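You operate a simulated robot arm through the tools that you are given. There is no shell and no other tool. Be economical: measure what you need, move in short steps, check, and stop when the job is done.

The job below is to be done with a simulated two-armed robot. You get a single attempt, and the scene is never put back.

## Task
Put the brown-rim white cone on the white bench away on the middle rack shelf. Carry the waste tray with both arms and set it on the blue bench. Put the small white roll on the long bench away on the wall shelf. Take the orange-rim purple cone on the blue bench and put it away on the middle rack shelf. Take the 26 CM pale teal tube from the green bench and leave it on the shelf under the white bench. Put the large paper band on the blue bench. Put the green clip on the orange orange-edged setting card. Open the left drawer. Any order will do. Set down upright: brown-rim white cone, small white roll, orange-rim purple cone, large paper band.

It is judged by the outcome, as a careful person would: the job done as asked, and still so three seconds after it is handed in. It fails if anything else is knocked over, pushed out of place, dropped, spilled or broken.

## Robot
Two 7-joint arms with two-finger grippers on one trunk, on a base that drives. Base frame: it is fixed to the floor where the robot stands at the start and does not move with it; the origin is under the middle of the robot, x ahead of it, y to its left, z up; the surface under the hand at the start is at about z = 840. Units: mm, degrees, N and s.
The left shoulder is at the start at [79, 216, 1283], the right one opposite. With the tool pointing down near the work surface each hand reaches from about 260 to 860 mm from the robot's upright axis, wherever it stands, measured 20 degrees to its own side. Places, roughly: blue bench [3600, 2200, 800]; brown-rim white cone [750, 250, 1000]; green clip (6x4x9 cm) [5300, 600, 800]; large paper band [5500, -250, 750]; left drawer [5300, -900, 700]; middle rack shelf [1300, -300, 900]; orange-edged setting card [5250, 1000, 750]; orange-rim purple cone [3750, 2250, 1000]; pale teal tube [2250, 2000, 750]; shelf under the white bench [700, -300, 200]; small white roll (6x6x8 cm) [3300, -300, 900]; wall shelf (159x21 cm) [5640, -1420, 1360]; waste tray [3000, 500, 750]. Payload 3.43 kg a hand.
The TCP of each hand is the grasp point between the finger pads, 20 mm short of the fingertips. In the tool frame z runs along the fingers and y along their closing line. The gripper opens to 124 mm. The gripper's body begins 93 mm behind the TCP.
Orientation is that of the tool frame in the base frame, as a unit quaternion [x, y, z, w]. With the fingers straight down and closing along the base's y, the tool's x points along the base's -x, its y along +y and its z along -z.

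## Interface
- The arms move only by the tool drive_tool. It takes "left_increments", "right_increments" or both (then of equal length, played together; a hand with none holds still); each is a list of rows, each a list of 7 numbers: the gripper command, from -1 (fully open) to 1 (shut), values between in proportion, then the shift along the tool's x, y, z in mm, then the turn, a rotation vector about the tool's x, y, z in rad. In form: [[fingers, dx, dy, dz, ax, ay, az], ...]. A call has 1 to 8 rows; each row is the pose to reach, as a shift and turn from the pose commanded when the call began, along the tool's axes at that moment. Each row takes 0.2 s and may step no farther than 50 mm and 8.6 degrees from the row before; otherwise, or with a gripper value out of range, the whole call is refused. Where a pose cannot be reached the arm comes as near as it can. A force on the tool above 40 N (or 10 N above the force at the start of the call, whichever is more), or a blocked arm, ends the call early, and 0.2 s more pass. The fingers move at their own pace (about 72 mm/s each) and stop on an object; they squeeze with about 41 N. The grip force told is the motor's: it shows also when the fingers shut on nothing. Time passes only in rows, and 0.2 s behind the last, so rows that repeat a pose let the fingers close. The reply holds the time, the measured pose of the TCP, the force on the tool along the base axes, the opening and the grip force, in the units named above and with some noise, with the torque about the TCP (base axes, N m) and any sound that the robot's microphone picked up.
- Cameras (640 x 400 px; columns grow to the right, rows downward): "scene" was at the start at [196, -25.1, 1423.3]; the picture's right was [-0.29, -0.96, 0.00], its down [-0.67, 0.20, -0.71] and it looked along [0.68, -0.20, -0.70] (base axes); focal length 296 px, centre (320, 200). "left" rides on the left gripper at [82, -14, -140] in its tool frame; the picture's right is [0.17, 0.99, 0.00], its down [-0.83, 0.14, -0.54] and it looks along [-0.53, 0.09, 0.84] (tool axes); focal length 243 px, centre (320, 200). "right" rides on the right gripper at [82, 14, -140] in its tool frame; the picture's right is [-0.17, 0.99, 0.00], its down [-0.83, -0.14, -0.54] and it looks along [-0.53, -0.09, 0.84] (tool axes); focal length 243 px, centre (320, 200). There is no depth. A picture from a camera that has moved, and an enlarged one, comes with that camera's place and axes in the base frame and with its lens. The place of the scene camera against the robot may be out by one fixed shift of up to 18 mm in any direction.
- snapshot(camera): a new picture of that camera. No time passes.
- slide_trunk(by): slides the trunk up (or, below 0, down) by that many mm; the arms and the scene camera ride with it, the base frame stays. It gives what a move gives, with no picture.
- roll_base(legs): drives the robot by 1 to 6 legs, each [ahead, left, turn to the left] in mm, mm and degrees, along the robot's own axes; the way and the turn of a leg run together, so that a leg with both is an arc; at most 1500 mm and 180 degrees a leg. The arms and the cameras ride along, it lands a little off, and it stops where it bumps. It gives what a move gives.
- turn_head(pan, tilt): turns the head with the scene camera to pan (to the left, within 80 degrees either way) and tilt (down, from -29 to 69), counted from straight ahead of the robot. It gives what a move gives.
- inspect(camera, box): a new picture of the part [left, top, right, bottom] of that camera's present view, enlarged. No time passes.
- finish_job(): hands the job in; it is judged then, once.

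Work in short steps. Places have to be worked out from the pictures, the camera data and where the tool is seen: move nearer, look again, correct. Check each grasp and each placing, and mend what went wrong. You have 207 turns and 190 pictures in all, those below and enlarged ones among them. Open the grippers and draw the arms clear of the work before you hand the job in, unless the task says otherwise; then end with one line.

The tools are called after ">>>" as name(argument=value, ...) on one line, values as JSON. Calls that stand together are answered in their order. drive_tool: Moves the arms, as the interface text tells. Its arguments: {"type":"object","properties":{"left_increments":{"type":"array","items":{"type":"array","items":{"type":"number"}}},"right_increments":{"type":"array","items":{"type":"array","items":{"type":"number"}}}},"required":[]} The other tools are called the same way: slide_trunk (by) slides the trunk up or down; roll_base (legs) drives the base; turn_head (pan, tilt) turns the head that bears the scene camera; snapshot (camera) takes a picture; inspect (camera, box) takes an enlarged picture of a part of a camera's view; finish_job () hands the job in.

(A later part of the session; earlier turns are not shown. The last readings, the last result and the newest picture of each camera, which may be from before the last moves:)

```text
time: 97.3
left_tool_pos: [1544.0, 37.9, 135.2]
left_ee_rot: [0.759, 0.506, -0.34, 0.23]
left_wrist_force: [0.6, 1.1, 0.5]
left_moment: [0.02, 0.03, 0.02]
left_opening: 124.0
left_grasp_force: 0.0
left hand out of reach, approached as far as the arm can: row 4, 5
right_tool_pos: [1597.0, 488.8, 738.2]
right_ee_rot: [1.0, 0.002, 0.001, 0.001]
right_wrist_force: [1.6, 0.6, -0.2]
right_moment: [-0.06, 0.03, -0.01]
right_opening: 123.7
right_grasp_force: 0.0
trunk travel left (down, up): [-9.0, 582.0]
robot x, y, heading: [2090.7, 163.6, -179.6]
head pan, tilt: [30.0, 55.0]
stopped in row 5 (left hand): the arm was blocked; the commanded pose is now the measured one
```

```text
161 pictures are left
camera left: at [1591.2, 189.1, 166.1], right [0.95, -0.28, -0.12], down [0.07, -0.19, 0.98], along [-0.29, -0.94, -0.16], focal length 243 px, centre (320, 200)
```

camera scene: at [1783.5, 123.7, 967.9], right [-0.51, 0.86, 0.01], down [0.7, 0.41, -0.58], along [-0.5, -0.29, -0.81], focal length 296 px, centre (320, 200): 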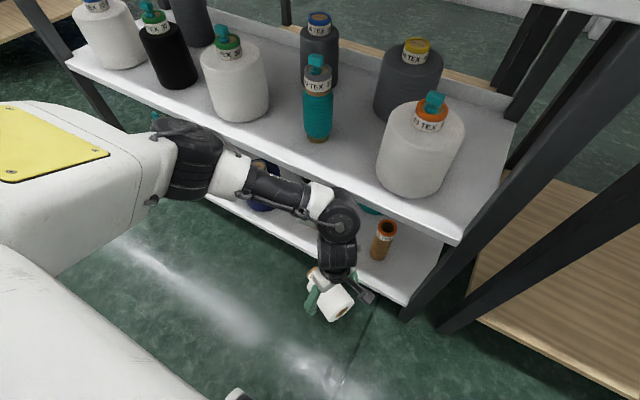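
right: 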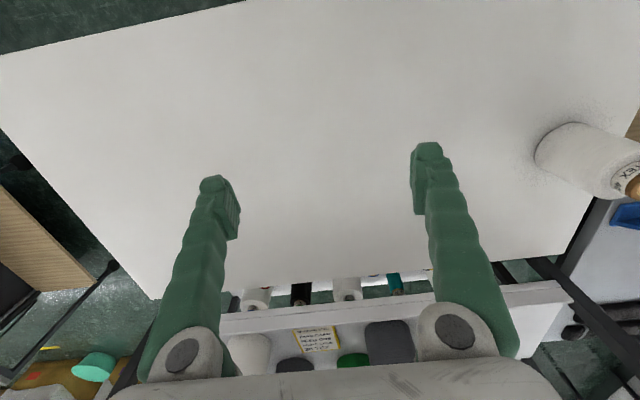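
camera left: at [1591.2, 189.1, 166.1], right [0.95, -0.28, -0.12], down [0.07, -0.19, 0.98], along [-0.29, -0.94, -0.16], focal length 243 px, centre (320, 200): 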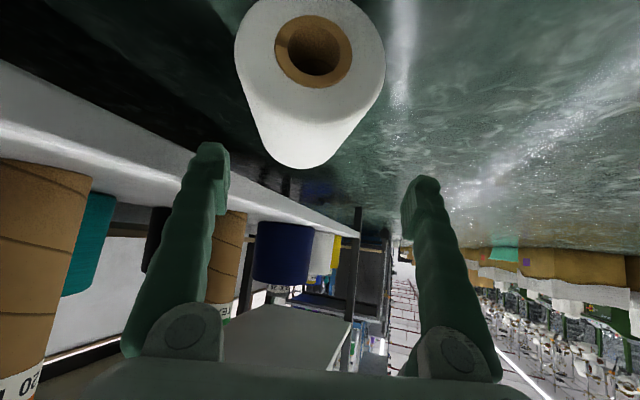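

The hand is at its reach edge there. I shift the base 100 to the right so the arm has room, then approach along the fingers.

>>> roll_base(legs=[[0, -100, 0]])

>>> snapshot(camera="left")

```text
time: 99.3
left_tool_pos: [1544.5, 136.7, 132.7]
left_ee_rot: [0.758, 0.506, -0.34, 0.231]
left_wrist_force: [0.2, -0.1, -0.2]
left_moment: [-0.02, 0.0, -0.03]
left_opening: 124.2
left_grasp_force: 0.0
right_tool_pos: [1596.0, 589.4, 738.7]
right_ee_rot: [1.0, 0.005, 0.0, -0.001]
right_wrist_force: [0.3, 0.3, 0.7]
right_moment: [-0.02, 0.01, 0.03]
right_opening: 124.1
right_grasp_force: 0.1
trunk travel left (down, up): [-9.0, 582.0]
robot x, y, heading: [2089.2, 265.5, -179.5]
head pan, tilt: [30.0, 55.0]
```

```text
160 pictures are left
camera left: at [1592.0, 288.7, 165.5], right [0.95, -0.27, -0.12], down [0.07, -0.19, 0.98], along [-0.29, -0.94, -0.16], focal length 243 px, centre (320, 200)
```

left: 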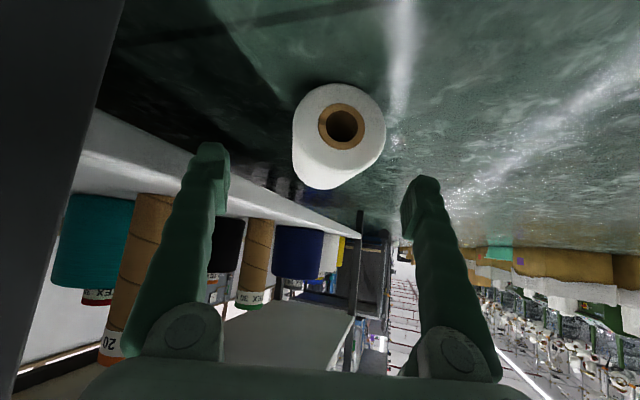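

Cone base centre refined to (1534,58). I shift laterally and advance so the fingers straddle the body about 40 mm from its base end, then close.

>>> drive_tool(left_increments=[[-1, -5, 27, 10, 0, 0, 0], [-1, -10, 27, 50, 0, 0, 0], [-1, -13.5, 27, 95, 0, 0, 0], [-1, -13.5, 27, 144, 0, 0, 0]])

>>> snapshot(camera="left")

```text
time: 100.3
left_tool_pos: [1543.7, 49.8, 83.4]
left_ee_rot: [0.759, 0.506, -0.339, 0.231]
left_wrist_force: [-0.3, -0.7, 0.1]
left_moment: [0.03, 0.01, -0.01]
left_opening: 123.6
left_grasp_force: 0.1
left hand out of reach, approached as far as the arm can: row 3, 4
right_tool_pos: [1595.7, 589.2, 739.4]
right_ee_rot: [1.0, 0.003, 0.0, 0.0]
right_wrist_force: [0.3, 0.4, -0.5]
right_moment: [-0.01, 0.02, -0.02]
right_opening: 124.1
right_grasp_force: 0.1
trunk travel left (down, up): [-9.0, 582.0]
robot x, y, heading: [2088.9, 261.9, -179.7]
head pan, tilt: [30.0, 55.0]
```

```text
159 pictures are left
camera left: at [1590.6, 201.3, 115.4], right [0.95, -0.27, -0.12], down [0.07, -0.19, 0.98], along [-0.29, -0.94, -0.16], focal length 243 px, centre (320, 200)
```

left: 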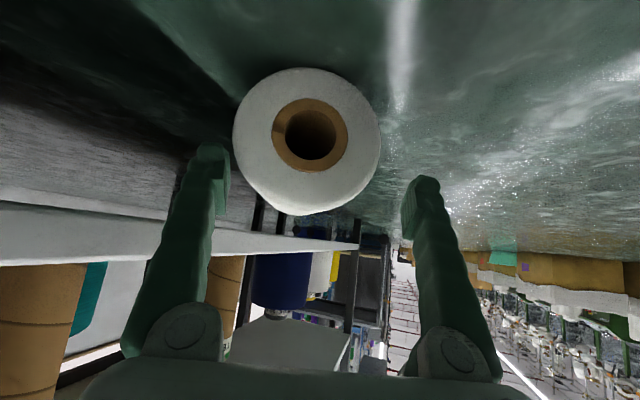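

Short by ~50 mm of reach. I retreat, shift the hand toward the robot, move the base 70 closer, and go in again.

>>> drive_tool(left_increments=[[-1, 0, 0, -45, 0, 0, 0], [-1, 6, 24, -67, 0, 0, 0], [-1, 13, 60, -74, 0, 0, 0]])

>>> roll_base(legs=[[75, 0, 0]])

```text
time: 101.1
left_tool_pos: [1623.6, 81.3, 124.3]
left_ee_rot: [0.758, 0.506, -0.34, 0.231]
left_wrist_force: [0.4, 0.4, 0.4]
left_moment: [0.02, -0.03, -0.01]
left_opening: 123.9
left_grasp_force: 0.1
right_tool_pos: [1596.3, 589.0, 738.7]
right_ee_rot: [1.0, 0.004, 0.0, 0.0]
right_wrist_force: [-0.5, 0.2, -0.9]
right_moment: [0.04, 0.0, 0.01]
right_opening: 123.9
right_grasp_force: 0.2
trunk travel left (down, up): [-9.0, 582.0]
robot x, y, heading: [2089.7, 264.6, -179.5]
head pan, tilt: [30.0, 55.0]
```

```text
time: 102.2
left_tool_pos: [1546.6, 81.7, 124.1]
left_ee_rot: [0.759, 0.506, -0.339, 0.231]
left_wrist_force: [-0.3, -0.1, -0.4]
left_moment: [-0.04, -0.02, 0.01]
left_opening: 124.1
left_grasp_force: 0.1
right_tool_pos: [1520.1, 590.0, 739.9]
right_ee_rot: [1.0, 0.004, -0.001, 0.0]
right_wrist_force: [0.9, 0.5, -0.5]
right_moment: [0.03, -0.04, 0.02]
right_opening: 124.1
right_grasp_force: 0.0
trunk travel left (down, up): [-9.0, 582.0]
robot x, y, heading: [2012.8, 267.3, -179.6]
head pan, tilt: [30.0, 55.0]
```

Now advance to the grasp point and close.

>>> drive_tool(left_increments=[[-1, 5, 3, 40, 0, 0, 0], [-1, 10, 6, 80, 0, 0, 0], [-1, 13.6, 6, 101, 0, 0, 0], [-1, 13.6, 6, 101, 0, 0, 0]])

>>> snapshot(camera="left")

```text
time: 103.2
left_tool_pos: [1524.8, 18.0, 45.0]
left_ee_rot: [0.758, 0.506, -0.34, 0.232]
left_wrist_force: [-0.2, -0.6, 0.8]
left_moment: [-0.03, 0.01, 0.01]
left_opening: 124.1
left_grasp_force: 0.1
right_tool_pos: [1519.9, 588.0, 740.2]
right_ee_rot: [1.0, 0.003, 0.0, 0.0]
right_wrist_force: [0.4, 0.3, -0.4]
right_moment: [-0.03, -0.01, -0.03]
right_opening: 124.0
right_grasp_force: 0.0
trunk travel left (down, up): [-9.0, 582.0]
robot x, y, heading: [2014.9, 261.9, -179.7]
head pan, tilt: [30.0, 55.0]
```

```text
158 pictures are left
camera left: at [1572.3, 169.4, 77.1], right [0.95, -0.28, -0.12], down [0.07, -0.19, 0.98], along [-0.29, -0.94, -0.16], focal length 243 px, centre (320, 200)
```

left: 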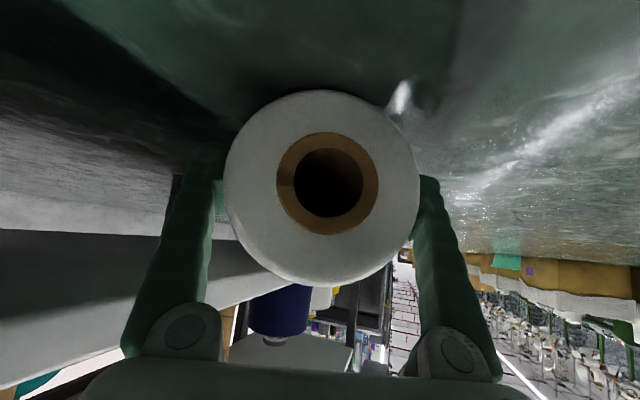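

>>> drive_tool(left_increments=[[1, 13.6, 6, 101, 0, 0, 0], [1, 0, 0, 0, 0, 0, 0], [1, 0, 0, 0, 0, 0, 0], [1, 0, 0, 0, 0, 0, 0]])

```text
refused: row 1 steps farther than a row can; nothing moved
```

Correcting: increments are from the present pose, so all zeros to close.

>>> drive_tool(left_increments=[[1, 0, 0, 0, 0, 0, 0], [1, 0, 0, 0, 0, 0, 0], [1, 0, 0, 0, 0, 0, 0], [1, -11, 0, -10, 0, 0, 0], [1, -22, 0, -20, 0, 0, 0], [1, -37, 0, -34, 0, 0, 0]])

>>> snapshot(camera="left")

```text
time: 104.6
left_tool_pos: [1526.4, 16.0, 95.7]
left_ee_rot: [0.76, 0.506, -0.337, 0.23]
left_wrist_force: [3.4, 0.5, -6.9]
left_moment: [0.28, -0.28, 0.18]
left_opening: 105.5
left_grasp_force: 40.8
right_tool_pos: [1520.0, 589.1, 738.0]
right_ee_rot: [1.0, 0.004, 0.0, 0.0]
right_wrist_force: [-0.6, -0.3, -0.6]
right_moment: [-0.02, -0.01, -0.02]
right_opening: 123.9
right_grasp_force: 0.1
trunk travel left (down, up): [-9.0, 582.0]
robot x, y, heading: [2011.6, 264.7, -179.8]
head pan, tilt: [30.0, 55.0]
```

```text
157 pictures are left
camera left: at [1573.6, 168.0, 127.8], right [0.95, -0.27, -0.12], down [0.06, -0.19, 0.98], along [-0.29, -0.94, -0.16], focal length 243 px, centre (320, 200)
```

left: 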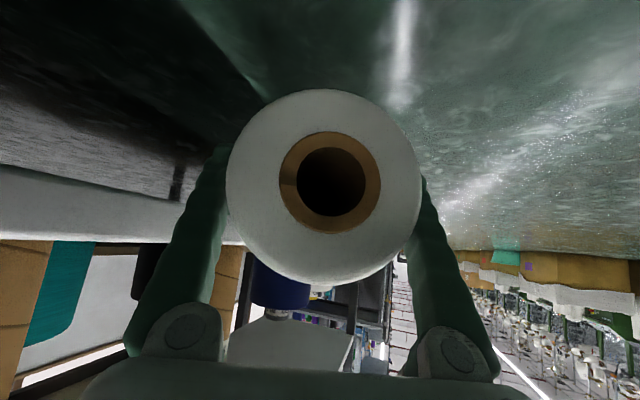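

Held firmly at 105 mm diameter. I back the base away from the rack, then set it down in the open to regrasp.

>>> roll_base(legs=[[-330, 0, 0]])

>>> drive_tool(left_increments=[[1, 14, 0, 13, 0, 0, 0], [1, 25, 0, 23, 0, 0, 0], [1, 32, 0, 30, 0, 0, 0]])

>>> snapshot(camera="left")

```text
time: 107.2
left_tool_pos: [1851.5, 15.2, 96.5]
left_ee_rot: [0.757, 0.508, -0.34, 0.233]
left_wrist_force: [-0.4, -0.5, -3.3]
left_moment: [0.06, -0.06, 0.0]
left_opening: 105.7
left_grasp_force: 40.9
right_tool_pos: [1843.5, 588.6, 738.8]
right_ee_rot: [1.0, 0.008, -0.001, 0.0]
right_wrist_force: [1.1, -0.1, 0.2]
right_moment: [0.03, 0.01, -0.01]
right_opening: 123.9
right_grasp_force: 0.1
trunk travel left (down, up): [-9.0, 582.0]
robot x, y, heading: [2340.8, 261.7, -179.3]
head pan, tilt: [30.0, 55.0]
```

```text
time: 108.0
left_tool_pos: [1852.2, 14.2, 53.0]
left_ee_rot: [0.757, 0.509, -0.338, 0.232]
left_wrist_force: [0.5, -0.9, -3.3]
left_moment: [0.08, -0.03, -0.02]
left_opening: 105.7
left_grasp_force: 41.4
right_tool_pos: [1842.4, 588.9, 739.5]
right_ee_rot: [1.0, 0.007, 0.0, 0.0]
right_wrist_force: [0.0, -0.2, 0.2]
right_moment: [-0.02, -0.01, -0.02]
right_opening: 124.0
right_grasp_force: 0.0
trunk travel left (down, up): [-9.0, 582.0]
robot x, y, heading: [2338.3, 268.0, -179.0]
head pan, tilt: [30.0, 55.0]
```

```text
156 pictures are left
camera left: at [1897.8, 166.1, 84.9], right [0.96, -0.27, -0.12], down [0.07, -0.19, 0.98], along [-0.29, -0.94, -0.16], focal length 243 px, centre (320, 200)
```

left: 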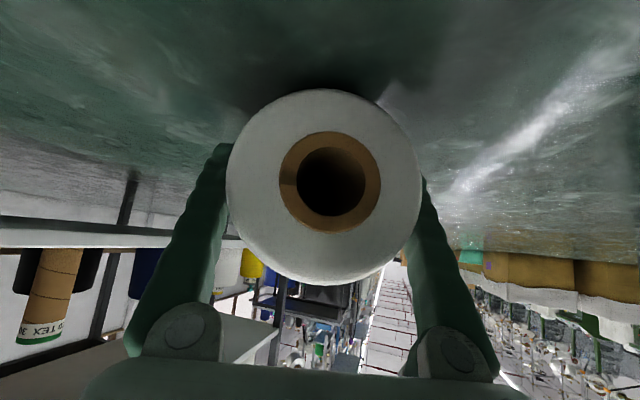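

Nearly on the floor (weight 3.3 N hanging). I lower to contact, open, and swing the hand upright about the same grip point.

>>> drive_tool(left_increments=[[1, 3, 0, 3, 0, 0, 0], [1, 6, 0, 5, 0, 0, 0]])

>>> drive_tool(left_increments=[[-1, 0, 0, 0, 0, 0, 0], [-1, 0, 0, 0, 0, 0, 0], [-1, 0, 0, 0, 0, 0.141, 0], [-1, 0, 0, 0, 0, 0.282, 0], [-1, 0, 0, 0, 0, 0.423, 0], [-1, 0, 0, 0, 0, 0.564, 0], [-1, 0, 0, 0, 0, 0.705, 0], [-1, 0, 0, 0, 0, 0.845, 0]])

>>> snapshot(camera="left")

```text
time: 108.6
left_tool_pos: [1853.0, 14.1, 47.1]
left_ee_rot: [0.756, 0.509, -0.34, 0.233]
left_wrist_force: [3.3, 2.6, 8.0]
left_moment: [-0.55, 0.16, 0.05]
left_opening: 105.7
left_grasp_force: 40.9
right_tool_pos: [1843.7, 590.1, 739.5]
right_ee_rot: [1.0, 0.007, 0.001, 0.0]
right_wrist_force: [1.4, 0.0, -0.8]
right_moment: [-0.02, 0.01, -0.01]
right_opening: 123.9
right_grasp_force: 0.0
trunk travel left (down, up): [-9.0, 582.0]
robot x, y, heading: [2339.3, 267.6, -178.9]
head pan, tilt: [30.0, 55.0]
```

```text
time: 110.4
left_tool_pos: [1852.1, 15.2, 44.5]
left_ee_rot: [0.83, 0.558, 0.002, 0.002]
left_wrist_force: [-0.9, -0.8, -0.3]
left_moment: [0.01, -0.01, 0.0]
left_opening: 123.9
left_grasp_force: 0.1
right_tool_pos: [1842.7, 590.0, 739.2]
right_ee_rot: [1.0, 0.006, 0.0, 0.0]
right_wrist_force: [0.2, 0.1, 0.2]
right_moment: [0.0, 0.01, -0.01]
right_opening: 123.9
right_grasp_force: 0.1
trunk travel left (down, up): [-9.0, 582.0]
robot x, y, heading: [2339.7, 264.4, -178.9]
head pan, tilt: [30.0, 55.0]
```

```text
155 pictures are left
camera left: at [1868.3, 96.2, 185.3], right [0.98, -0.22, 0.01], down [-0.19, -0.82, 0.54], along [-0.11, -0.53, -0.84], focal length 243 px, centre (320, 200)
```

left: 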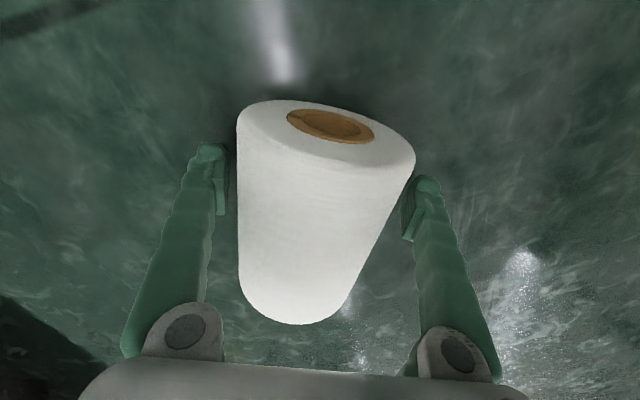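

Straddled vertically. I move 25 mm toward the middle of the body, close, and lift.

>>> drive_tool(left_increments=[[-1, -25, 0, -4, 0, 0, 0], [1, -25, 0, -4, 0, 0, 0], [1, -25, 0, -4, 0, 0, 0], [1, -25, 0, -4, 0, 0, 0], [1, -25, 0, -50, 0, 0, 0], [1, -25, 0, -95, 0, 0, 0], [1, -25, 0, -140, 0, 0, 0]])

>>> slide_trunk(by=300)

>>> snapshot(camera="left")

```text
time: 112.0
left_tool_pos: [1839.1, -6.9, 184.8]
left_ee_rot: [0.83, 0.558, 0.001, 0.003]
left_wrist_force: [0.5, 0.3, -2.5]
left_moment: [-0.03, 0.01, 0.0]
left_opening: 95.5
left_grasp_force: 41.5
right_tool_pos: [1843.5, 589.6, 739.5]
right_ee_rot: [1.0, 0.007, 0.0, 0.001]
right_wrist_force: [0.7, 0.4, -0.3]
right_moment: [-0.02, -0.03, 0.0]
right_opening: 123.8
right_grasp_force: 0.1
trunk travel left (down, up): [-9.0, 582.0]
robot x, y, heading: [2339.3, 266.7, -179.4]
head pan, tilt: [30.0, 55.0]
```

```text
time: 115.0
left_tool_pos: [1841.3, -8.2, 485.3]
left_ee_rot: [0.829, 0.559, 0.002, 0.004]
left_wrist_force: [0.2, 0.5, -3.3]
left_moment: [-0.04, -0.02, -0.02]
left_opening: 95.2
left_grasp_force: 40.8
right_tool_pos: [1843.4, 589.2, 1038.6]
right_ee_rot: [1.0, 0.007, -0.001, 0.0]
right_wrist_force: [-0.2, 0.3, -0.5]
right_moment: [-0.02, 0.04, 0.0]
right_opening: 124.1
right_grasp_force: 0.1
trunk travel left (down, up): [-309.0, 282.0]
robot x, y, heading: [2338.1, 264.9, -179.2]
head pan, tilt: [30.0, 55.0]
```

```text
154 pictures are left
camera left: at [1858.1, 73.4, 624.4], right [0.98, -0.22, 0.01], down [-0.19, -0.82, 0.54], along [-0.11, -0.53, -0.84], focal length 243 px, centre (320, 200)
```

left: 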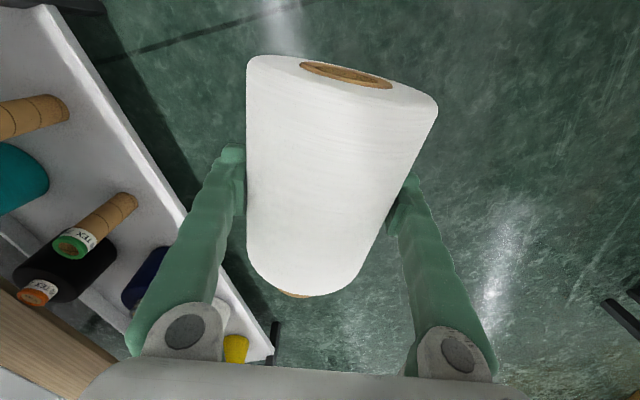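

Held at 95 mm, creeping little. The body tapers, so I'll move gently from here: yaw the hand back so the cap points at the rack, with the trunk raised.

>>> drive_tool(left_increments=[[1, 0, 0, 0, 0, 0, 0.1], [1, 0, 0, 0, 0, 0, 0.22], [1, 0, 0, 0, 0, 0, 0.36], [1, 0, 0, 0, 0, 0, 0.5], [1, 0, 0, 0, 0, 0, 0.64], [1, 0, 0, 0, 0, 0, 0.78], [1, 0, 0, 0, 0, 0, 0.91], [1, 0, 0, 0, 0, 0, 1.04]])

>>> slide_trunk(by=180)

>>> snapshot(camera="left")

```text
time: 116.8
left_tool_pos: [1895.2, 76.5, 539.5]
left_ee_rot: [0.996, 0.091, -0.005, 0.019]
left_wrist_force: [-0.3, 0.3, -2.2]
left_moment: [-0.03, -0.02, 0.0]
left_opening: 95.2
left_grasp_force: 41.3
left hand out of reach, approached as far as the arm can: row 6, 7, 8
right_tool_pos: [1844.0, 590.1, 1040.0]
right_ee_rot: [1.0, 0.007, 0.0, 0.0]
right_wrist_force: [-0.1, 0.0, -0.4]
right_moment: [-0.03, 0.0, 0.01]
right_opening: 124.1
right_grasp_force: 0.1
trunk travel left (down, up): [-309.0, 282.0]
robot x, y, heading: [2339.4, 266.8, -179.0]
head pan, tilt: [30.0, 55.0]
```

```text
time: 118.8
left_tool_pos: [1841.6, 75.9, 769.5]
left_ee_rot: [0.993, 0.095, -0.066, 0.017]
left_wrist_force: [0.7, -0.1, -3.2]
left_moment: [0.02, -0.01, 0.03]
left_opening: 95.1
left_grasp_force: 41.3
right_tool_pos: [1842.8, 589.2, 1219.2]
right_ee_rot: [1.0, 0.007, 0.0, 0.0]
right_wrist_force: [0.4, -1.1, -0.9]
right_moment: [0.0, 0.0, 0.0]
right_opening: 124.0
right_grasp_force: 0.1
trunk travel left (down, up): [-489.0, 102.0]
robot x, y, heading: [2338.5, 267.6, -179.3]
head pan, tilt: [30.0, 55.0]
```

```text
153 pictures are left
camera left: at [1937.3, 110.9, 897.4], right [0.35, -0.94, 0.0], down [-0.71, -0.27, 0.65], along [-0.61, -0.23, -0.76], focal length 243 px, centre (320, 200)
```

left: 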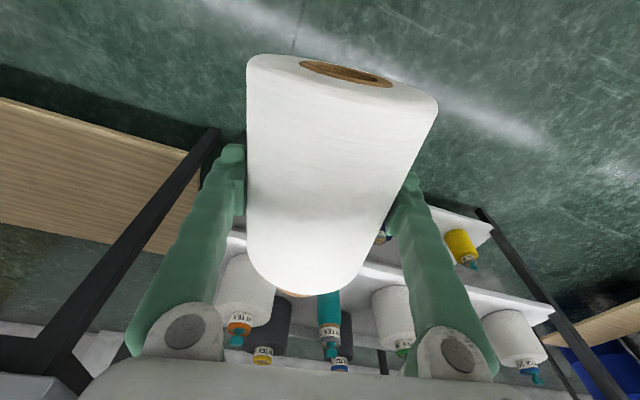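

I now raise gently and begin pitching the cone upright in small steps.

>>> drive_tool(left_increments=[[1, 0, 0, -15, 0, -0.06, 0], [1, 0, 0, -35, 0, -0.14, 0], [1, 0, 0, -55, 0, -0.23, 0], [1, 0, 0, -75, 0, -0.32, 0], [1, 0, 0, -95, 0, -0.41, 0], [1, 0, 0, -115, 0, -0.5, 0], [1, 0, 0, -130, 0, -0.58, 0], [1, 0, 0, -140, 0, -0.64, 0]])

>>> snapshot(camera="left")

```text
time: 120.6
left_tool_pos: [1860.3, 84.7, 909.4]
left_ee_rot: [0.922, 0.085, -0.376, 0.046]
left_wrist_force: [-0.7, 0.0, -2.7]
left_moment: [-0.05, 0.0, 0.02]
left_opening: 95.3
left_grasp_force: 41.3
right_tool_pos: [1844.2, 590.3, 1218.3]
right_ee_rot: [1.0, 0.007, -0.001, 0.001]
right_wrist_force: [0.1, 0.1, -1.3]
right_moment: [-0.03, 0.0, -0.02]
right_opening: 123.9
right_grasp_force: 0.0
trunk travel left (down, up): [-489.0, 102.0]
robot x, y, heading: [2334.0, 266.9, -179.3]
head pan, tilt: [30.0, 55.0]
```

```text
152 pictures are left
camera left: at [2011.7, 128.8, 951.6], right [0.3, -0.95, -0.1], down [-0.19, -0.16, 0.97], along [-0.93, -0.28, -0.23], focal length 243 px, centre (320, 200)
```

left: 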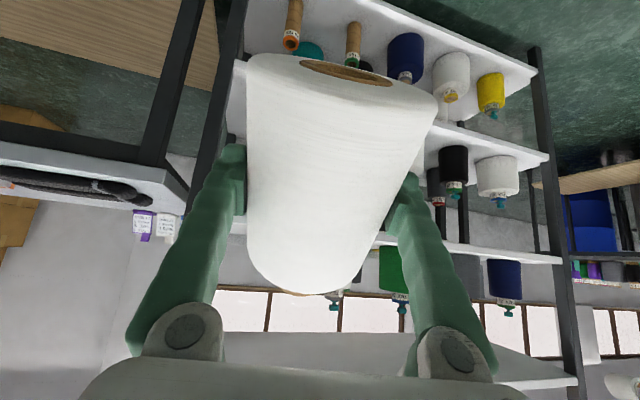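

Holding well at 44° pitch. Continue to horizontal fingers (cone upright) while rising to z≈1010.

>>> drive_tool(left_increments=[[1, -8, 0, -8, 0, -0.08, 0], [1, -18, 0, -18, 0, -0.18, 0], [1, -28, 0, -28, 0, -0.28, 0], [1, -38, 0, -38, 0, -0.39, 0], [1, -48, 0, -48, 0, -0.5, 0], [1, -58, 0, -58, 0, -0.61, 0], [1, -66, 0, -66, 0, -0.72, 0], [1, -72, 0, -72, 0, -0.8, 0]])

>>> turn_head(pan=10, tilt=40)

>>> snapshot(camera="scene")

>>> snapshot(camera="left")

```text
time: 122.0
left_tool_pos: [1816.7, 53.0, 941.7]
left_ee_rot: [0.89, 0.133, -0.425, 0.095]
left_wrist_force: [-0.1, 0.5, -2.1]
left_moment: [-0.02, 0.04, 0.01]
left_opening: 95.1
left_grasp_force: 41.3
left hand out of reach, approached as far as the arm can: row 1, 2, 3, 4, 5, 6
right_tool_pos: [1841.5, 588.3, 1219.0]
right_ee_rot: [1.0, 0.007, 0.001, 0.0]
right_wrist_force: [-0.2, -0.4, 0.7]
right_moment: [-0.03, -0.02, 0.01]
right_opening: 124.3
right_grasp_force: 0.1
trunk travel left (down, up): [-489.0, 102.0]
robot x, y, heading: [2342.3, 270.6, -179.1]
head pan, tilt: [30.0, 55.0]
stopped in row 6 (left hand): the arm was blocked; the commanded pose is now the measured one
```

```text
time: 122.8
left_tool_pos: [1815.9, 55.5, 942.2]
left_ee_rot: [0.89, 0.131, -0.426, 0.093]
left_wrist_force: [-0.1, -0.5, -3.0]
left_moment: [0.03, -0.01, -0.02]
left_opening: 95.3
left_grasp_force: 40.9
right_tool_pos: [1842.1, 588.7, 1218.0]
right_ee_rot: [1.0, 0.008, 0.0, -0.001]
right_wrist_force: [0.5, -0.2, -1.0]
right_moment: [-0.01, -0.04, -0.01]
right_opening: 124.2
right_grasp_force: 0.1
trunk travel left (down, up): [-489.0, 102.0]
robot x, y, heading: [2340.7, 268.9, -179.4]
head pan, tilt: [10.0, 40.0]
```

```text
151 pictures are left
camera scene: at [2150.2, 247.5, 1486.5], right [-0.19, 0.98, 0.0], down [0.63, 0.12, -0.77], along [-0.75, -0.14, -0.64], focal length 296 px, centre (320, 200)
```

scene: 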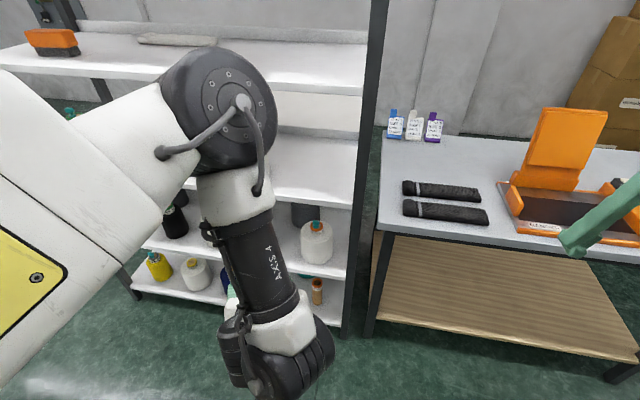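

```text
150 pictures are left
camera left: at [1963.1, 119.6, 963.9], right [0.41, -0.91, -0.08], down [-0.06, -0.11, 0.99], along [-0.91, -0.4, -0.1], focal length 243 px, centre (320, 200)
```

left: 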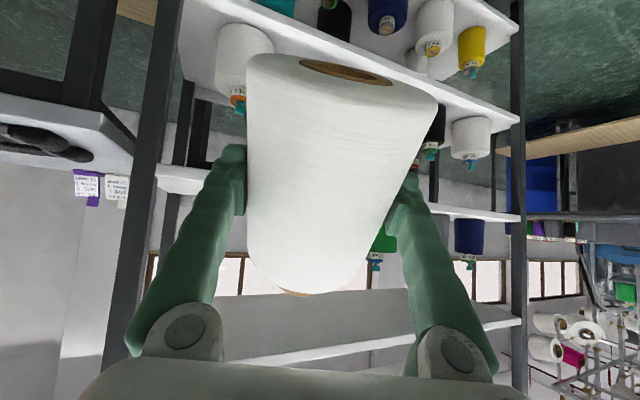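

Too close to the body for level fingers. I extend the hand toward the rack and up, without turning yet.

>>> drive_tool(left_increments=[[1, -20, -10, 12, 0.04, 0, 0.03], [1, -45, -21, 27, 0.08, 0, 0.06], [1, -72, -34, 43, 0.13, 0, 0.1], [1, -100, -47, 59, 0.18, -0.01, 0.14], [1, -127, -60, 75, 0.23, -0.01, 0.18], [1, -152, -72, 89, 0.28, -0.02, 0.22]])

>>> snapshot(camera="scene")

```text
time: 124.2
left_tool_pos: [1664.4, 108.6, 1012.3]
left_ee_rot: [0.898, -0.025, -0.439, 0.02]
left_wrist_force: [-0.4, -0.1, -3.3]
left_moment: [0.01, 0.0, 0.0]
left_opening: 94.8
left_grasp_force: 41.1
left hand out of reach, approached as far as the arm can: row 5, 6
right_tool_pos: [1843.3, 591.0, 1219.2]
right_ee_rot: [1.0, 0.007, -0.001, 0.001]
right_wrist_force: [0.3, -0.5, -0.6]
right_moment: [-0.03, 0.04, 0.02]
right_opening: 124.0
right_grasp_force: 0.0
trunk travel left (down, up): [-489.0, 102.0]
robot x, y, heading: [2338.5, 263.8, -178.8]
head pan, tilt: [10.0, 40.0]
```

```text
149 pictures are left
camera scene: at [2151.1, 250.4, 1486.7], right [-0.19, 0.98, 0.0], down [0.63, 0.12, -0.77], along [-0.75, -0.14, -0.64], focal length 296 px, centre (320, 200)
```

scene: 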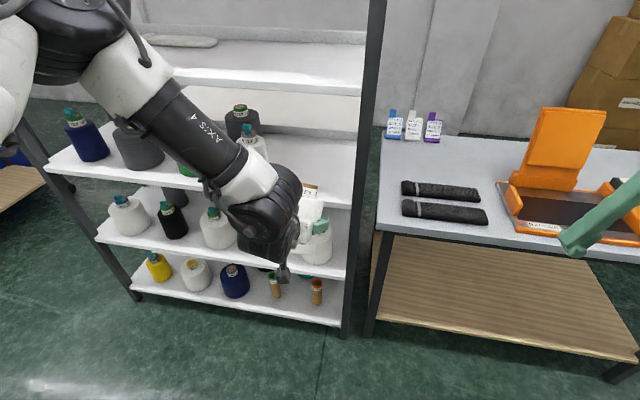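

Good configuration now. Pitch the remaining ~38° up in small steps.

>>> drive_tool(left_increments=[[1, 0, 0, 0, 0, -0.08, 0], [1, 0, 0, 0, 0, -0.16, 0], [1, 0, 0, 0, 0, -0.25, 0], [1, 0, 0, 0, 0, -0.34, 0], [1, 0, 0, 0, 0, -0.43, 0], [1, 0, 0, 0, 0, -0.52, 0], [1, 0, 0, 0, 0, -0.6, 0], [1, 0, 0, 0, 0, -0.66, 0]])

>>> snapshot(camera="scene")

>>> snapshot(camera="left")

```text
time: 126.0
left_tool_pos: [1666.6, 107.6, 1011.0]
left_ee_rot: [0.709, -0.034, -0.705, 0.005]
left_wrist_force: [-0.8, 0.8, -2.2]
left_moment: [-0.02, -0.03, 0.02]
left_opening: 94.8
left_grasp_force: 41.1
right_tool_pos: [1842.3, 588.4, 1219.0]
right_ee_rot: [1.0, 0.007, 0.0, 0.0]
right_wrist_force: [-0.7, -0.9, 0.1]
right_moment: [0.0, -0.01, 0.01]
right_opening: 124.1
right_grasp_force: 0.2
trunk travel left (down, up): [-489.0, 102.0]
robot x, y, heading: [2342.2, 263.8, -178.9]
head pan, tilt: [10.0, 40.0]
```

```text
148 pictures are left
camera scene: at [2149.9, 247.6, 1486.6], right [-0.19, 0.98, 0.0], down [0.63, 0.12, -0.77], along [-0.75, -0.14, -0.64], focal length 296 px, centre (320, 200)
```

scene: 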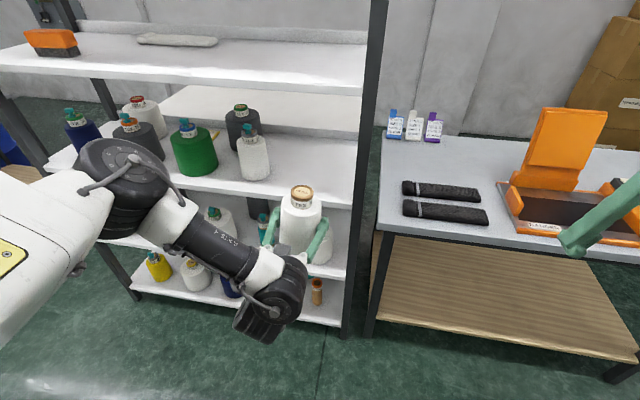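

```text
147 pictures are left
camera left: at [1807.5, 110.7, 927.5], right [-0.04, -0.99, -0.11], down [0.53, -0.12, 0.84], along [-0.85, -0.02, 0.53], focal length 243 px, centre (320, 200)
```

left: 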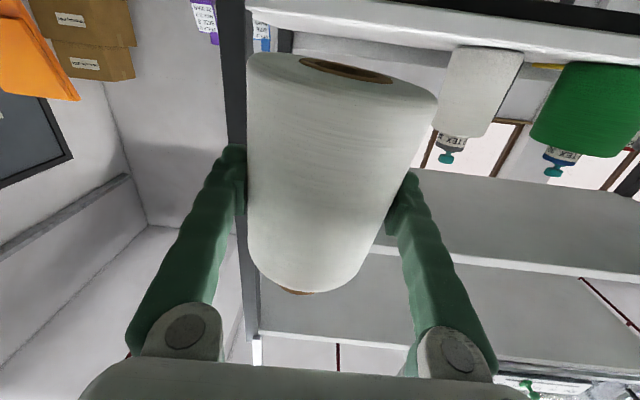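

Upright and firmly held; bottom ≈ 936, shelf top ≈ 900. I raise 20 and drive in, in two legs.

>>> slide_trunk(by=20)

>>> roll_base(legs=[[150, 0, 0], [70, 0, 0], [45, 0, 0]])

>>> snapshot(camera="scene")

>>> snapshot(camera="left")

```text
time: 126.7
left_tool_pos: [1668.1, 108.3, 1029.5]
left_ee_rot: [0.71, -0.036, -0.704, 0.003]
left_wrist_force: [0.1, 0.1, -4.2]
left_moment: [-0.05, 0.0, 0.0]
left_opening: 94.6
left_grasp_force: 41.4
right_tool_pos: [1843.7, 589.2, 1238.2]
right_ee_rot: [1.0, 0.006, 0.001, 0.0]
right_wrist_force: [-0.7, -0.1, -0.5]
right_moment: [0.01, -0.02, 0.01]
right_opening: 124.1
right_grasp_force: 0.0
trunk travel left (down, up): [-509.0, 82.0]
robot x, y, heading: [2341.8, 268.8, -179.2]
head pan, tilt: [10.0, 40.0]
```

```text
time: 129.5
left_tool_pos: [1404.2, 104.9, 1033.7]
left_ee_rot: [0.707, -0.036, -0.706, 0.003]
left_wrist_force: [-0.3, -0.1, -1.8]
left_moment: [0.04, -0.06, 0.01]
left_opening: 94.3
left_grasp_force: 41.0
right_tool_pos: [1581.6, 586.7, 1242.3]
right_ee_rot: [1.0, 0.007, -0.003, 0.0]
right_wrist_force: [0.4, -0.1, 0.5]
right_moment: [-0.02, 0.05, 0.02]
right_opening: 123.8
right_grasp_force: 0.1
trunk travel left (down, up): [-509.0, 82.0]
robot x, y, heading: [2069.7, 263.5, -179.2]
head pan, tilt: [10.0, 40.0]
```

```text
146 pictures are left
camera scene: at [1901.4, 244.7, 1511.5], right [-0.19, 0.98, 0.0], down [0.63, 0.12, -0.77], along [-0.76, -0.14, -0.64], focal length 296 px, centre (320, 200)
```

scene: 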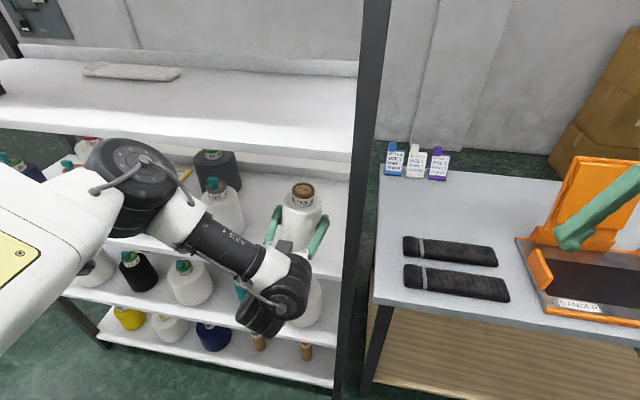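

```text
145 pictures are left
camera left: at [1543.9, 108.3, 951.5], right [-0.04, -0.99, -0.11], down [0.53, -0.12, 0.84], along [-0.85, -0.02, 0.53], focal length 243 px, centre (320, 200)
```

left: 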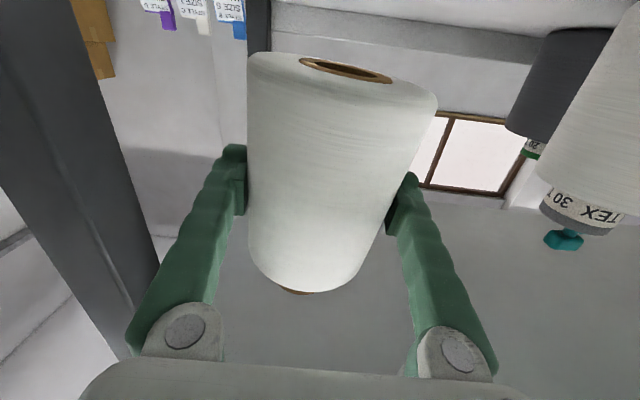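

Over the shelf. Now I lower in small steps until the base touches.

>>> drive_tool(left_increments=[[1, 8, 0, 0, 0, 0, 0], [1, 16, 0, 0, 0, 0, 0], [1, 24, 0, 0, 0, 0, 0], [1, 31, 0, 0, 0, 0, 0], [1, 37, 0, 0, 0, 0, 0], [1, 42, 0, 0, 0, 0, 0]])

>>> snapshot(camera="left")

```text
time: 130.9
left_tool_pos: [1399.1, 103.4, 987.7]
left_ee_rot: [0.709, -0.035, -0.704, 0.003]
left_wrist_force: [-0.9, -0.5, -3.0]
left_moment: [-0.03, -0.03, -0.02]
left_opening: 94.4
left_grasp_force: 41.4
right_tool_pos: [1574.8, 585.5, 1239.4]
right_ee_rot: [1.0, 0.006, 0.0, 0.0]
right_wrist_force: [0.0, -1.0, 0.5]
right_moment: [-0.01, 0.01, 0.0]
right_opening: 123.9
right_grasp_force: 0.1
trunk travel left (down, up): [-509.0, 82.0]
robot x, y, heading: [2072.9, 267.6, -179.4]
head pan, tilt: [10.0, 40.0]
```

```text
144 pictures are left
camera left: at [1539.0, 105.4, 905.7], right [-0.04, -0.99, -0.11], down [0.53, -0.12, 0.84], along [-0.85, -0.02, 0.53], focal length 243 px, centre (320, 200)
```

left: 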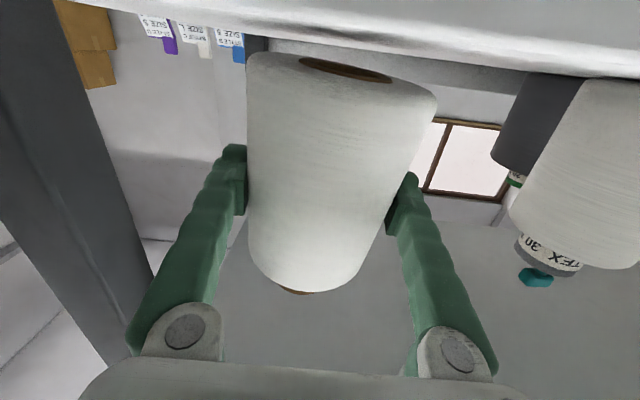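

About 17 mm left. Continue down in fine steps.

>>> drive_tool(left_increments=[[1, 5, 0, 0, 0, 0, 0], [1, 9, 0, 0, 0, 0, 0], [1, 12, 0, 0, 0, 0, 0], [1, 15, 0, 0, 0, 0, 0]])

>>> snapshot(camera="left")

```text
time: 131.9
left_tool_pos: [1398.7, 101.9, 977.5]
left_ee_rot: [-0.706, 0.034, 0.707, -0.003]
left_wrist_force: [-1.1, -3.6, 18.4]
left_moment: [0.61, 0.54, 0.12]
left_opening: 94.6
left_grasp_force: 40.7
right_tool_pos: [1578.2, 585.5, 1242.0]
right_ee_rot: [1.0, 0.006, -0.002, 0.0]
right_wrist_force: [-0.3, -0.5, -0.3]
right_moment: [-0.01, 0.0, 0.01]
right_opening: 124.1
right_grasp_force: 0.1
trunk travel left (down, up): [-509.0, 82.0]
robot x, y, heading: [2073.4, 266.8, -179.3]
head pan, tilt: [10.0, 40.0]
```

```text
143 pictures are left
camera left: at [1539.0, 105.8, 895.0], right [-0.04, -0.99, -0.11], down [0.53, -0.12, 0.84], along [-0.84, -0.02, 0.54], focal length 243 px, centre (320, 200)
```

left: 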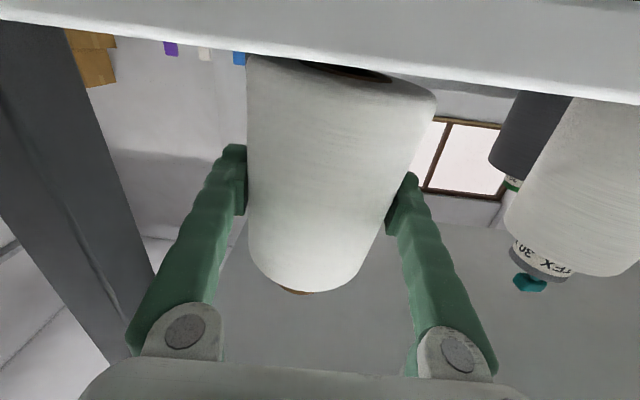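

Firm contact (18 N). I ease up 2 mm, open, and look.

>>> drive_tool(left_increments=[[1, -3, 0, 0, 0, 0, 0], [0.7, -3, 0, 0, 0, 0, 0], [-1, -3, 0, 0, 0, 0, 0], [-1, -3, 0, 0, 0, 0, 0], [-1, -3, 0, 0, 0, 0, 0]])

>>> snapshot(camera="left")

```text
time: 133.1
left_tool_pos: [1400.6, 102.4, 976.1]
left_ee_rot: [0.709, -0.034, -0.704, 0.002]
left_wrist_force: [0.9, 1.3, -0.9]
left_moment: [-0.02, -0.02, 0.01]
left_opening: 123.9
left_grasp_force: 0.1
right_tool_pos: [1576.8, 586.5, 1238.1]
right_ee_rot: [1.0, 0.006, 0.0, 0.0]
right_wrist_force: [0.2, -0.5, 0.8]
right_moment: [-0.03, 0.0, 0.03]
right_opening: 124.0
right_grasp_force: 0.0
trunk travel left (down, up): [-509.0, 82.0]
robot x, y, heading: [2070.3, 262.5, -179.2]
head pan, tilt: [10.0, 40.0]
```

```text
142 pictures are left
camera left: at [1540.7, 105.5, 894.3], right [-0.04, -0.99, -0.11], down [0.53, -0.12, 0.84], along [-0.85, -0.02, 0.53], focal length 243 px, centre (320, 200)
```

left: 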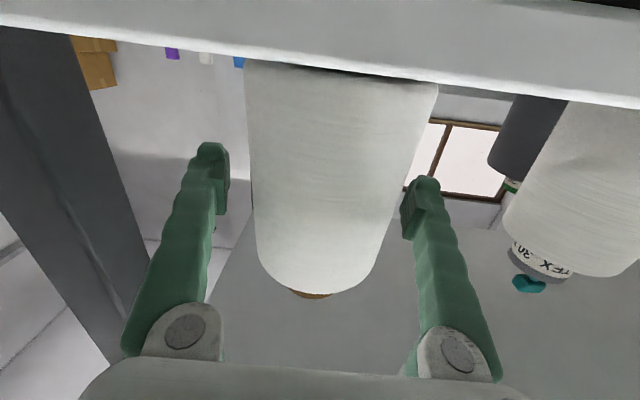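

It stands on the shelf. I back straight out and verify.

>>> roll_base(legs=[[-300, 0, 0]])

>>> snapshot(camera="scene")

```text
time: 135.5
left_tool_pos: [1704.3, 106.1, 975.8]
left_ee_rot: [0.709, -0.036, -0.704, 0.002]
left_wrist_force: [0.5, 0.1, 0.1]
left_moment: [0.03, 0.03, 0.01]
left_opening: 123.9
left_grasp_force: 0.0
right_tool_pos: [1881.4, 591.0, 1238.4]
right_ee_rot: [1.0, 0.005, 0.0, 0.0]
right_wrist_force: [0.8, -0.3, 0.5]
right_moment: [-0.03, -0.02, 0.04]
right_opening: 123.8
right_grasp_force: 0.0
trunk travel left (down, up): [-509.0, 82.0]
robot x, y, heading: [2375.5, 268.1, -179.5]
head pan, tilt: [10.0, 40.0]
```

```text
141 pictures are left
camera scene: at [2198.5, 248.5, 1510.4], right [-0.18, 0.98, 0.0], down [0.63, 0.12, -0.77], along [-0.75, -0.14, -0.64], focal length 296 px, centre (320, 200)
```

scene: 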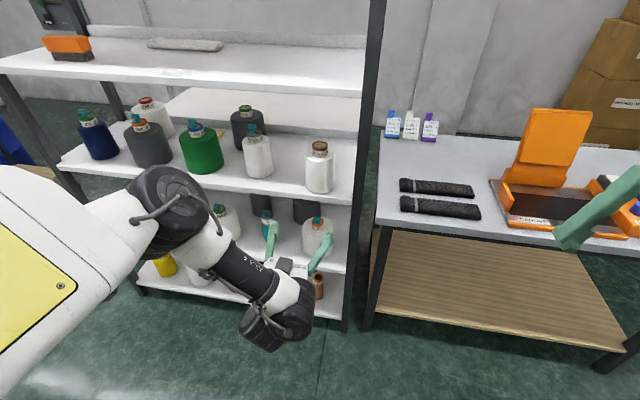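

Cone 1 is done. I bring the left hand back to pointing down, then turn to the green bench.

>>> drive_tool(left_increments=[[-1, 0, 0, 0, 0, 0.14, 0], [-1, -10, 0, 0, 0, 0.28, 0], [-1, -20, 0, 0, 0, 0.42, 0], [-1, -30, 0, 0, 0, 0.56, 0], [-1, -45, 0, 0, 0, 0.7, 0], [-1, -60, 0, -20, 0, 0.84, 0], [-1, -80, 0, -40, 0, 0.98, 0], [-1, -100, 0, -60, 0, 1.12, 0]])

>>> drive_tool(left_increments=[[-1, 0, 0, -20, 0, 0.14, 0], [-1, 0, 0, -40, 0, 0.29, 0], [-1, 10, 0, -70, 0, 0.43, 0], [-1, 25, 0, -100, 0, 0.45, 0]])

>>> roll_base(legs=[[0, 0, -90], [800, 0, 0]])

>>> turn_head(pan=-25, tilt=35)

>>> snapshot(camera="scene")

```text
time: 137.3
left_tool_pos: [1778.3, 127.1, 1078.6]
left_ee_rot: [0.974, -0.026, -0.222, 0.022]
left_wrist_force: [-0.1, 0.0, 1.0]
left_moment: [-0.05, 0.0, 0.02]
left_opening: 123.9
left_grasp_force: 0.1
left hand out of reach, approached as far as the arm can: row 1, 2, 3, 4, 5, 6, 7, 8
right_tool_pos: [1882.7, 591.1, 1240.6]
right_ee_rot: [1.0, 0.005, 0.0, 0.0]
right_wrist_force: [0.9, 0.2, -0.5]
right_moment: [0.01, 0.02, -0.06]
right_opening: 124.0
right_grasp_force: 0.1
trunk travel left (down, up): [-509.0, 82.0]
robot x, y, heading: [2378.8, 268.8, -179.7]
head pan, tilt: [10.0, 40.0]
```

```text
time: 138.3
left_tool_pos: [1862.1, 143.1, 1156.1]
left_ee_rot: [0.999, -0.022, 0.002, 0.026]
left_wrist_force: [0.5, 0.0, 0.0]
left_moment: [0.0, 0.01, 0.02]
left_opening: 124.0
left_grasp_force: 0.0
left hand out of reach, approached as far as the arm can: row 1, 2, 3, 4
right_tool_pos: [1882.5, 590.3, 1239.3]
right_ee_rot: [1.0, 0.005, -0.001, 0.0]
right_wrist_force: [-0.8, -0.3, 1.0]
right_moment: [0.03, 0.05, -0.02]
right_opening: 124.1
right_grasp_force: 0.0
trunk travel left (down, up): [-509.0, 82.0]
robot x, y, heading: [2380.8, 261.4, -179.7]
head pan, tilt: [10.0, 40.0]
```

```text
time: 148.8
left_tool_pos: [2246.8, 1580.2, 1156.5]
left_ee_rot: [-0.69, 0.723, 0.018, -0.021]
left_wrist_force: [0.1, 0.1, 0.0]
left_moment: [0.01, 0.01, -0.01]
left_opening: 123.8
left_grasp_force: 0.0
right_tool_pos: [2695.5, 1556.6, 1239.0]
right_ee_rot: [0.709, -0.705, 0.0, 0.0]
right_wrist_force: [0.0, 0.8, 0.1]
right_moment: [0.01, 0.0, -0.01]
right_opening: 124.1
right_grasp_force: 0.0
trunk travel left (down, up): [-509.0, 82.0]
robot x, y, heading: [2370.0, 1065.0, 90.1]
head pan, tilt: [10.0, 40.0]
```

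```text
time: 149.8
left_tool_pos: [2247.5, 1580.5, 1154.5]
left_ee_rot: [-0.689, 0.724, 0.018, -0.021]
left_wrist_force: [0.6, -0.5, 0.1]
left_moment: [0.0, 0.02, 0.0]
left_opening: 124.2
left_grasp_force: 0.1
right_tool_pos: [2694.6, 1557.1, 1239.4]
right_ee_rot: [0.709, -0.705, 0.0, 0.0]
right_wrist_force: [0.1, 0.8, -0.9]
right_moment: [-0.02, -0.02, -0.01]
right_opening: 123.9
right_grasp_force: 0.0
trunk travel left (down, up): [-509.0, 82.0]
robot x, y, heading: [2371.8, 1065.7, 90.5]
head pan, tilt: [-25.0, 35.0]
```

```text
140 pictures are left
camera scene: at [2401.4, 1232.3, 1518.1], right [0.91, -0.42, 0.0], down [-0.24, -0.52, -0.82], along [0.34, 0.74, -0.57], focal length 296 px, centre (320, 200)
```

scene: 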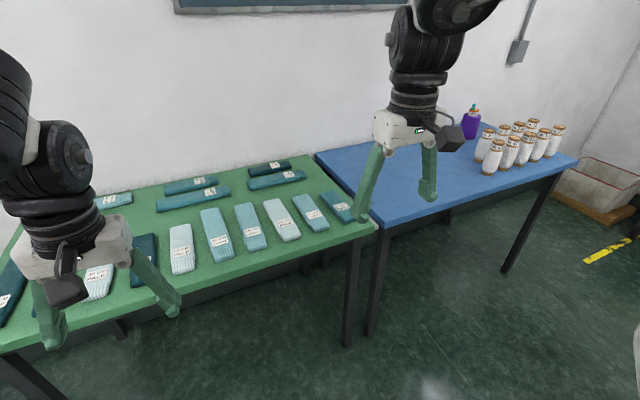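

The green bench holds labelled knitted tubes in several shades. I zoom in to read the lengths.

>>> inspect(camera="scene", box=[150, 150, 370, 290])

>>> turn_head(pan=15, tilt=45)

>>> snapshot(camera="scene")

>>> snapshot(camera="left")

```text
2.86 times, centred on (260, 220) of scene
camera zoom: at [2401.4, 1232.3, 1518.1], right [0.91, -0.42, 0.0], down [-0.24, -0.52, -0.82], along [0.34, 0.74, -0.57], focal length 847 px, centre (491, 143)
```

zoom: 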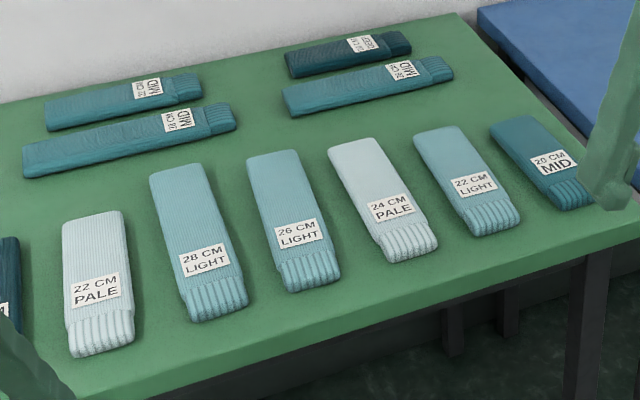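

```text
time: 150.9
left_tool_pos: [2247.3, 1580.4, 1155.2]
left_ee_rot: [-0.689, 0.725, 0.017, -0.021]
left_wrist_force: [-0.3, 0.3, -0.1]
left_moment: [-0.01, -0.01, -0.02]
left_opening: 124.4
left_grasp_force: 0.0
right_tool_pos: [2695.6, 1558.2, 1239.0]
right_ee_rot: [0.709, -0.705, -0.001, 0.0]
right_wrist_force: [-0.1, -0.1, -0.4]
right_moment: [-0.01, -0.01, 0.01]
right_opening: 124.1
right_grasp_force: 0.0
trunk travel left (down, up): [-509.0, 82.0]
robot x, y, heading: [2373.3, 1063.3, 90.3]
head pan, tilt: [15.0, 45.0]
```

```text
138 pictures are left
camera scene: at [2343.3, 1230.8, 1503.3], right [0.96, 0.26, 0.0], down [0.19, -0.68, -0.71], along [-0.19, 0.68, -0.71], focal length 296 px, centre (320, 200)
```

scene: 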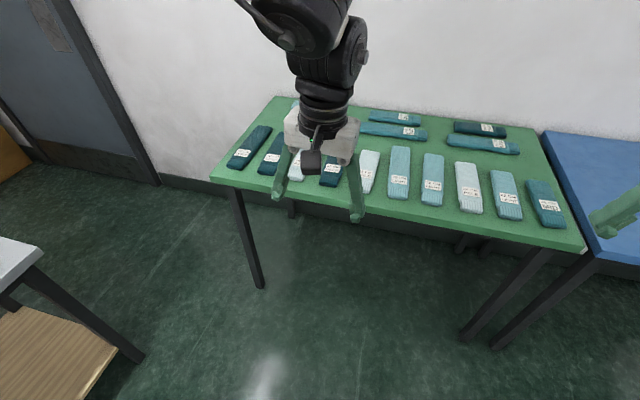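

```text
137 pictures are left
camera left: at [2264.2, 1498.6, 1295.4], right [-0.99, -0.12, 0.05], down [-0.07, 0.84, 0.54], along [-0.11, 0.53, -0.84], focal length 243 px, centre (320, 200)
```

left: 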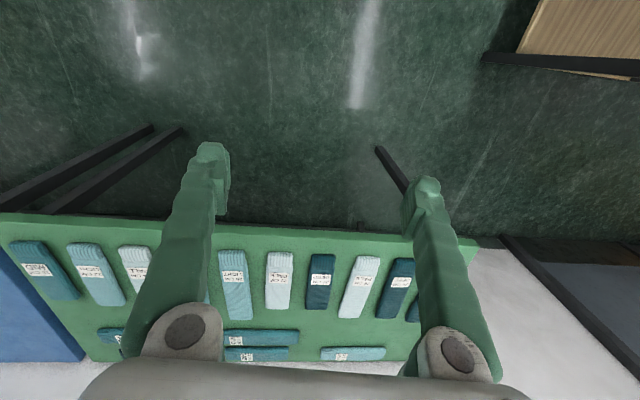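

Seen pale ones: 22, 24 and an unread one at (360,275) in the left camera. Zoom on it.

>>> inspect(camera="left", box=[300, 230, 440, 370])

>>> inspect(camera="scene", box=[220, 110, 420, 230])

```text
2.86 times, centred on (370, 300) of left
camera zoom: at [2264.2, 1498.6, 1295.4], right [-0.99, -0.12, 0.05], down [-0.07, 0.84, 0.54], along [-0.11, 0.53, -0.84], focal length 693 px, centre (177, -86)
```

zoom: 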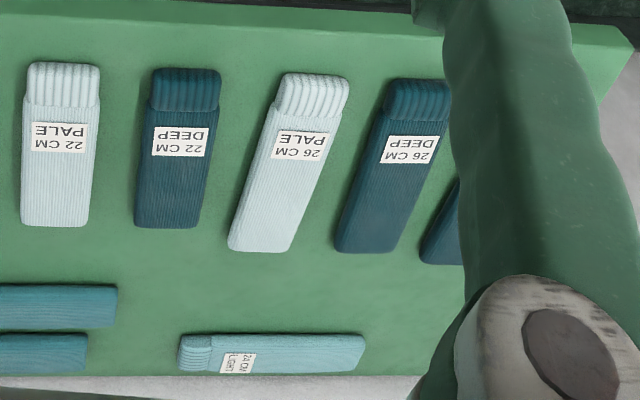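

```text
3.20 times, centred on (320, 170) of scene
camera zoom: at [2343.3, 1230.8, 1503.3], right [0.96, 0.26, 0.0], down [0.19, -0.68, -0.71], along [-0.19, 0.68, -0.71], focal length 948 px, centre (320, 296)
```

zoom: 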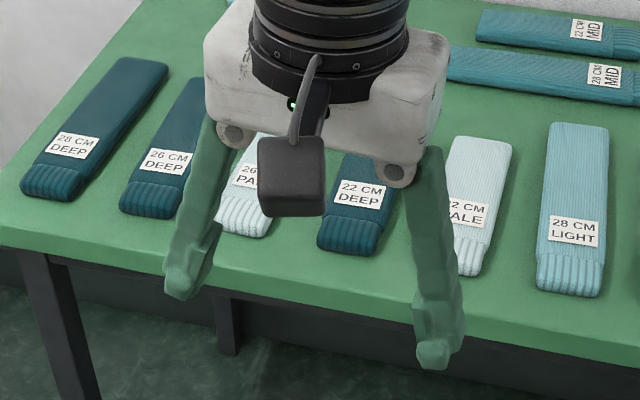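

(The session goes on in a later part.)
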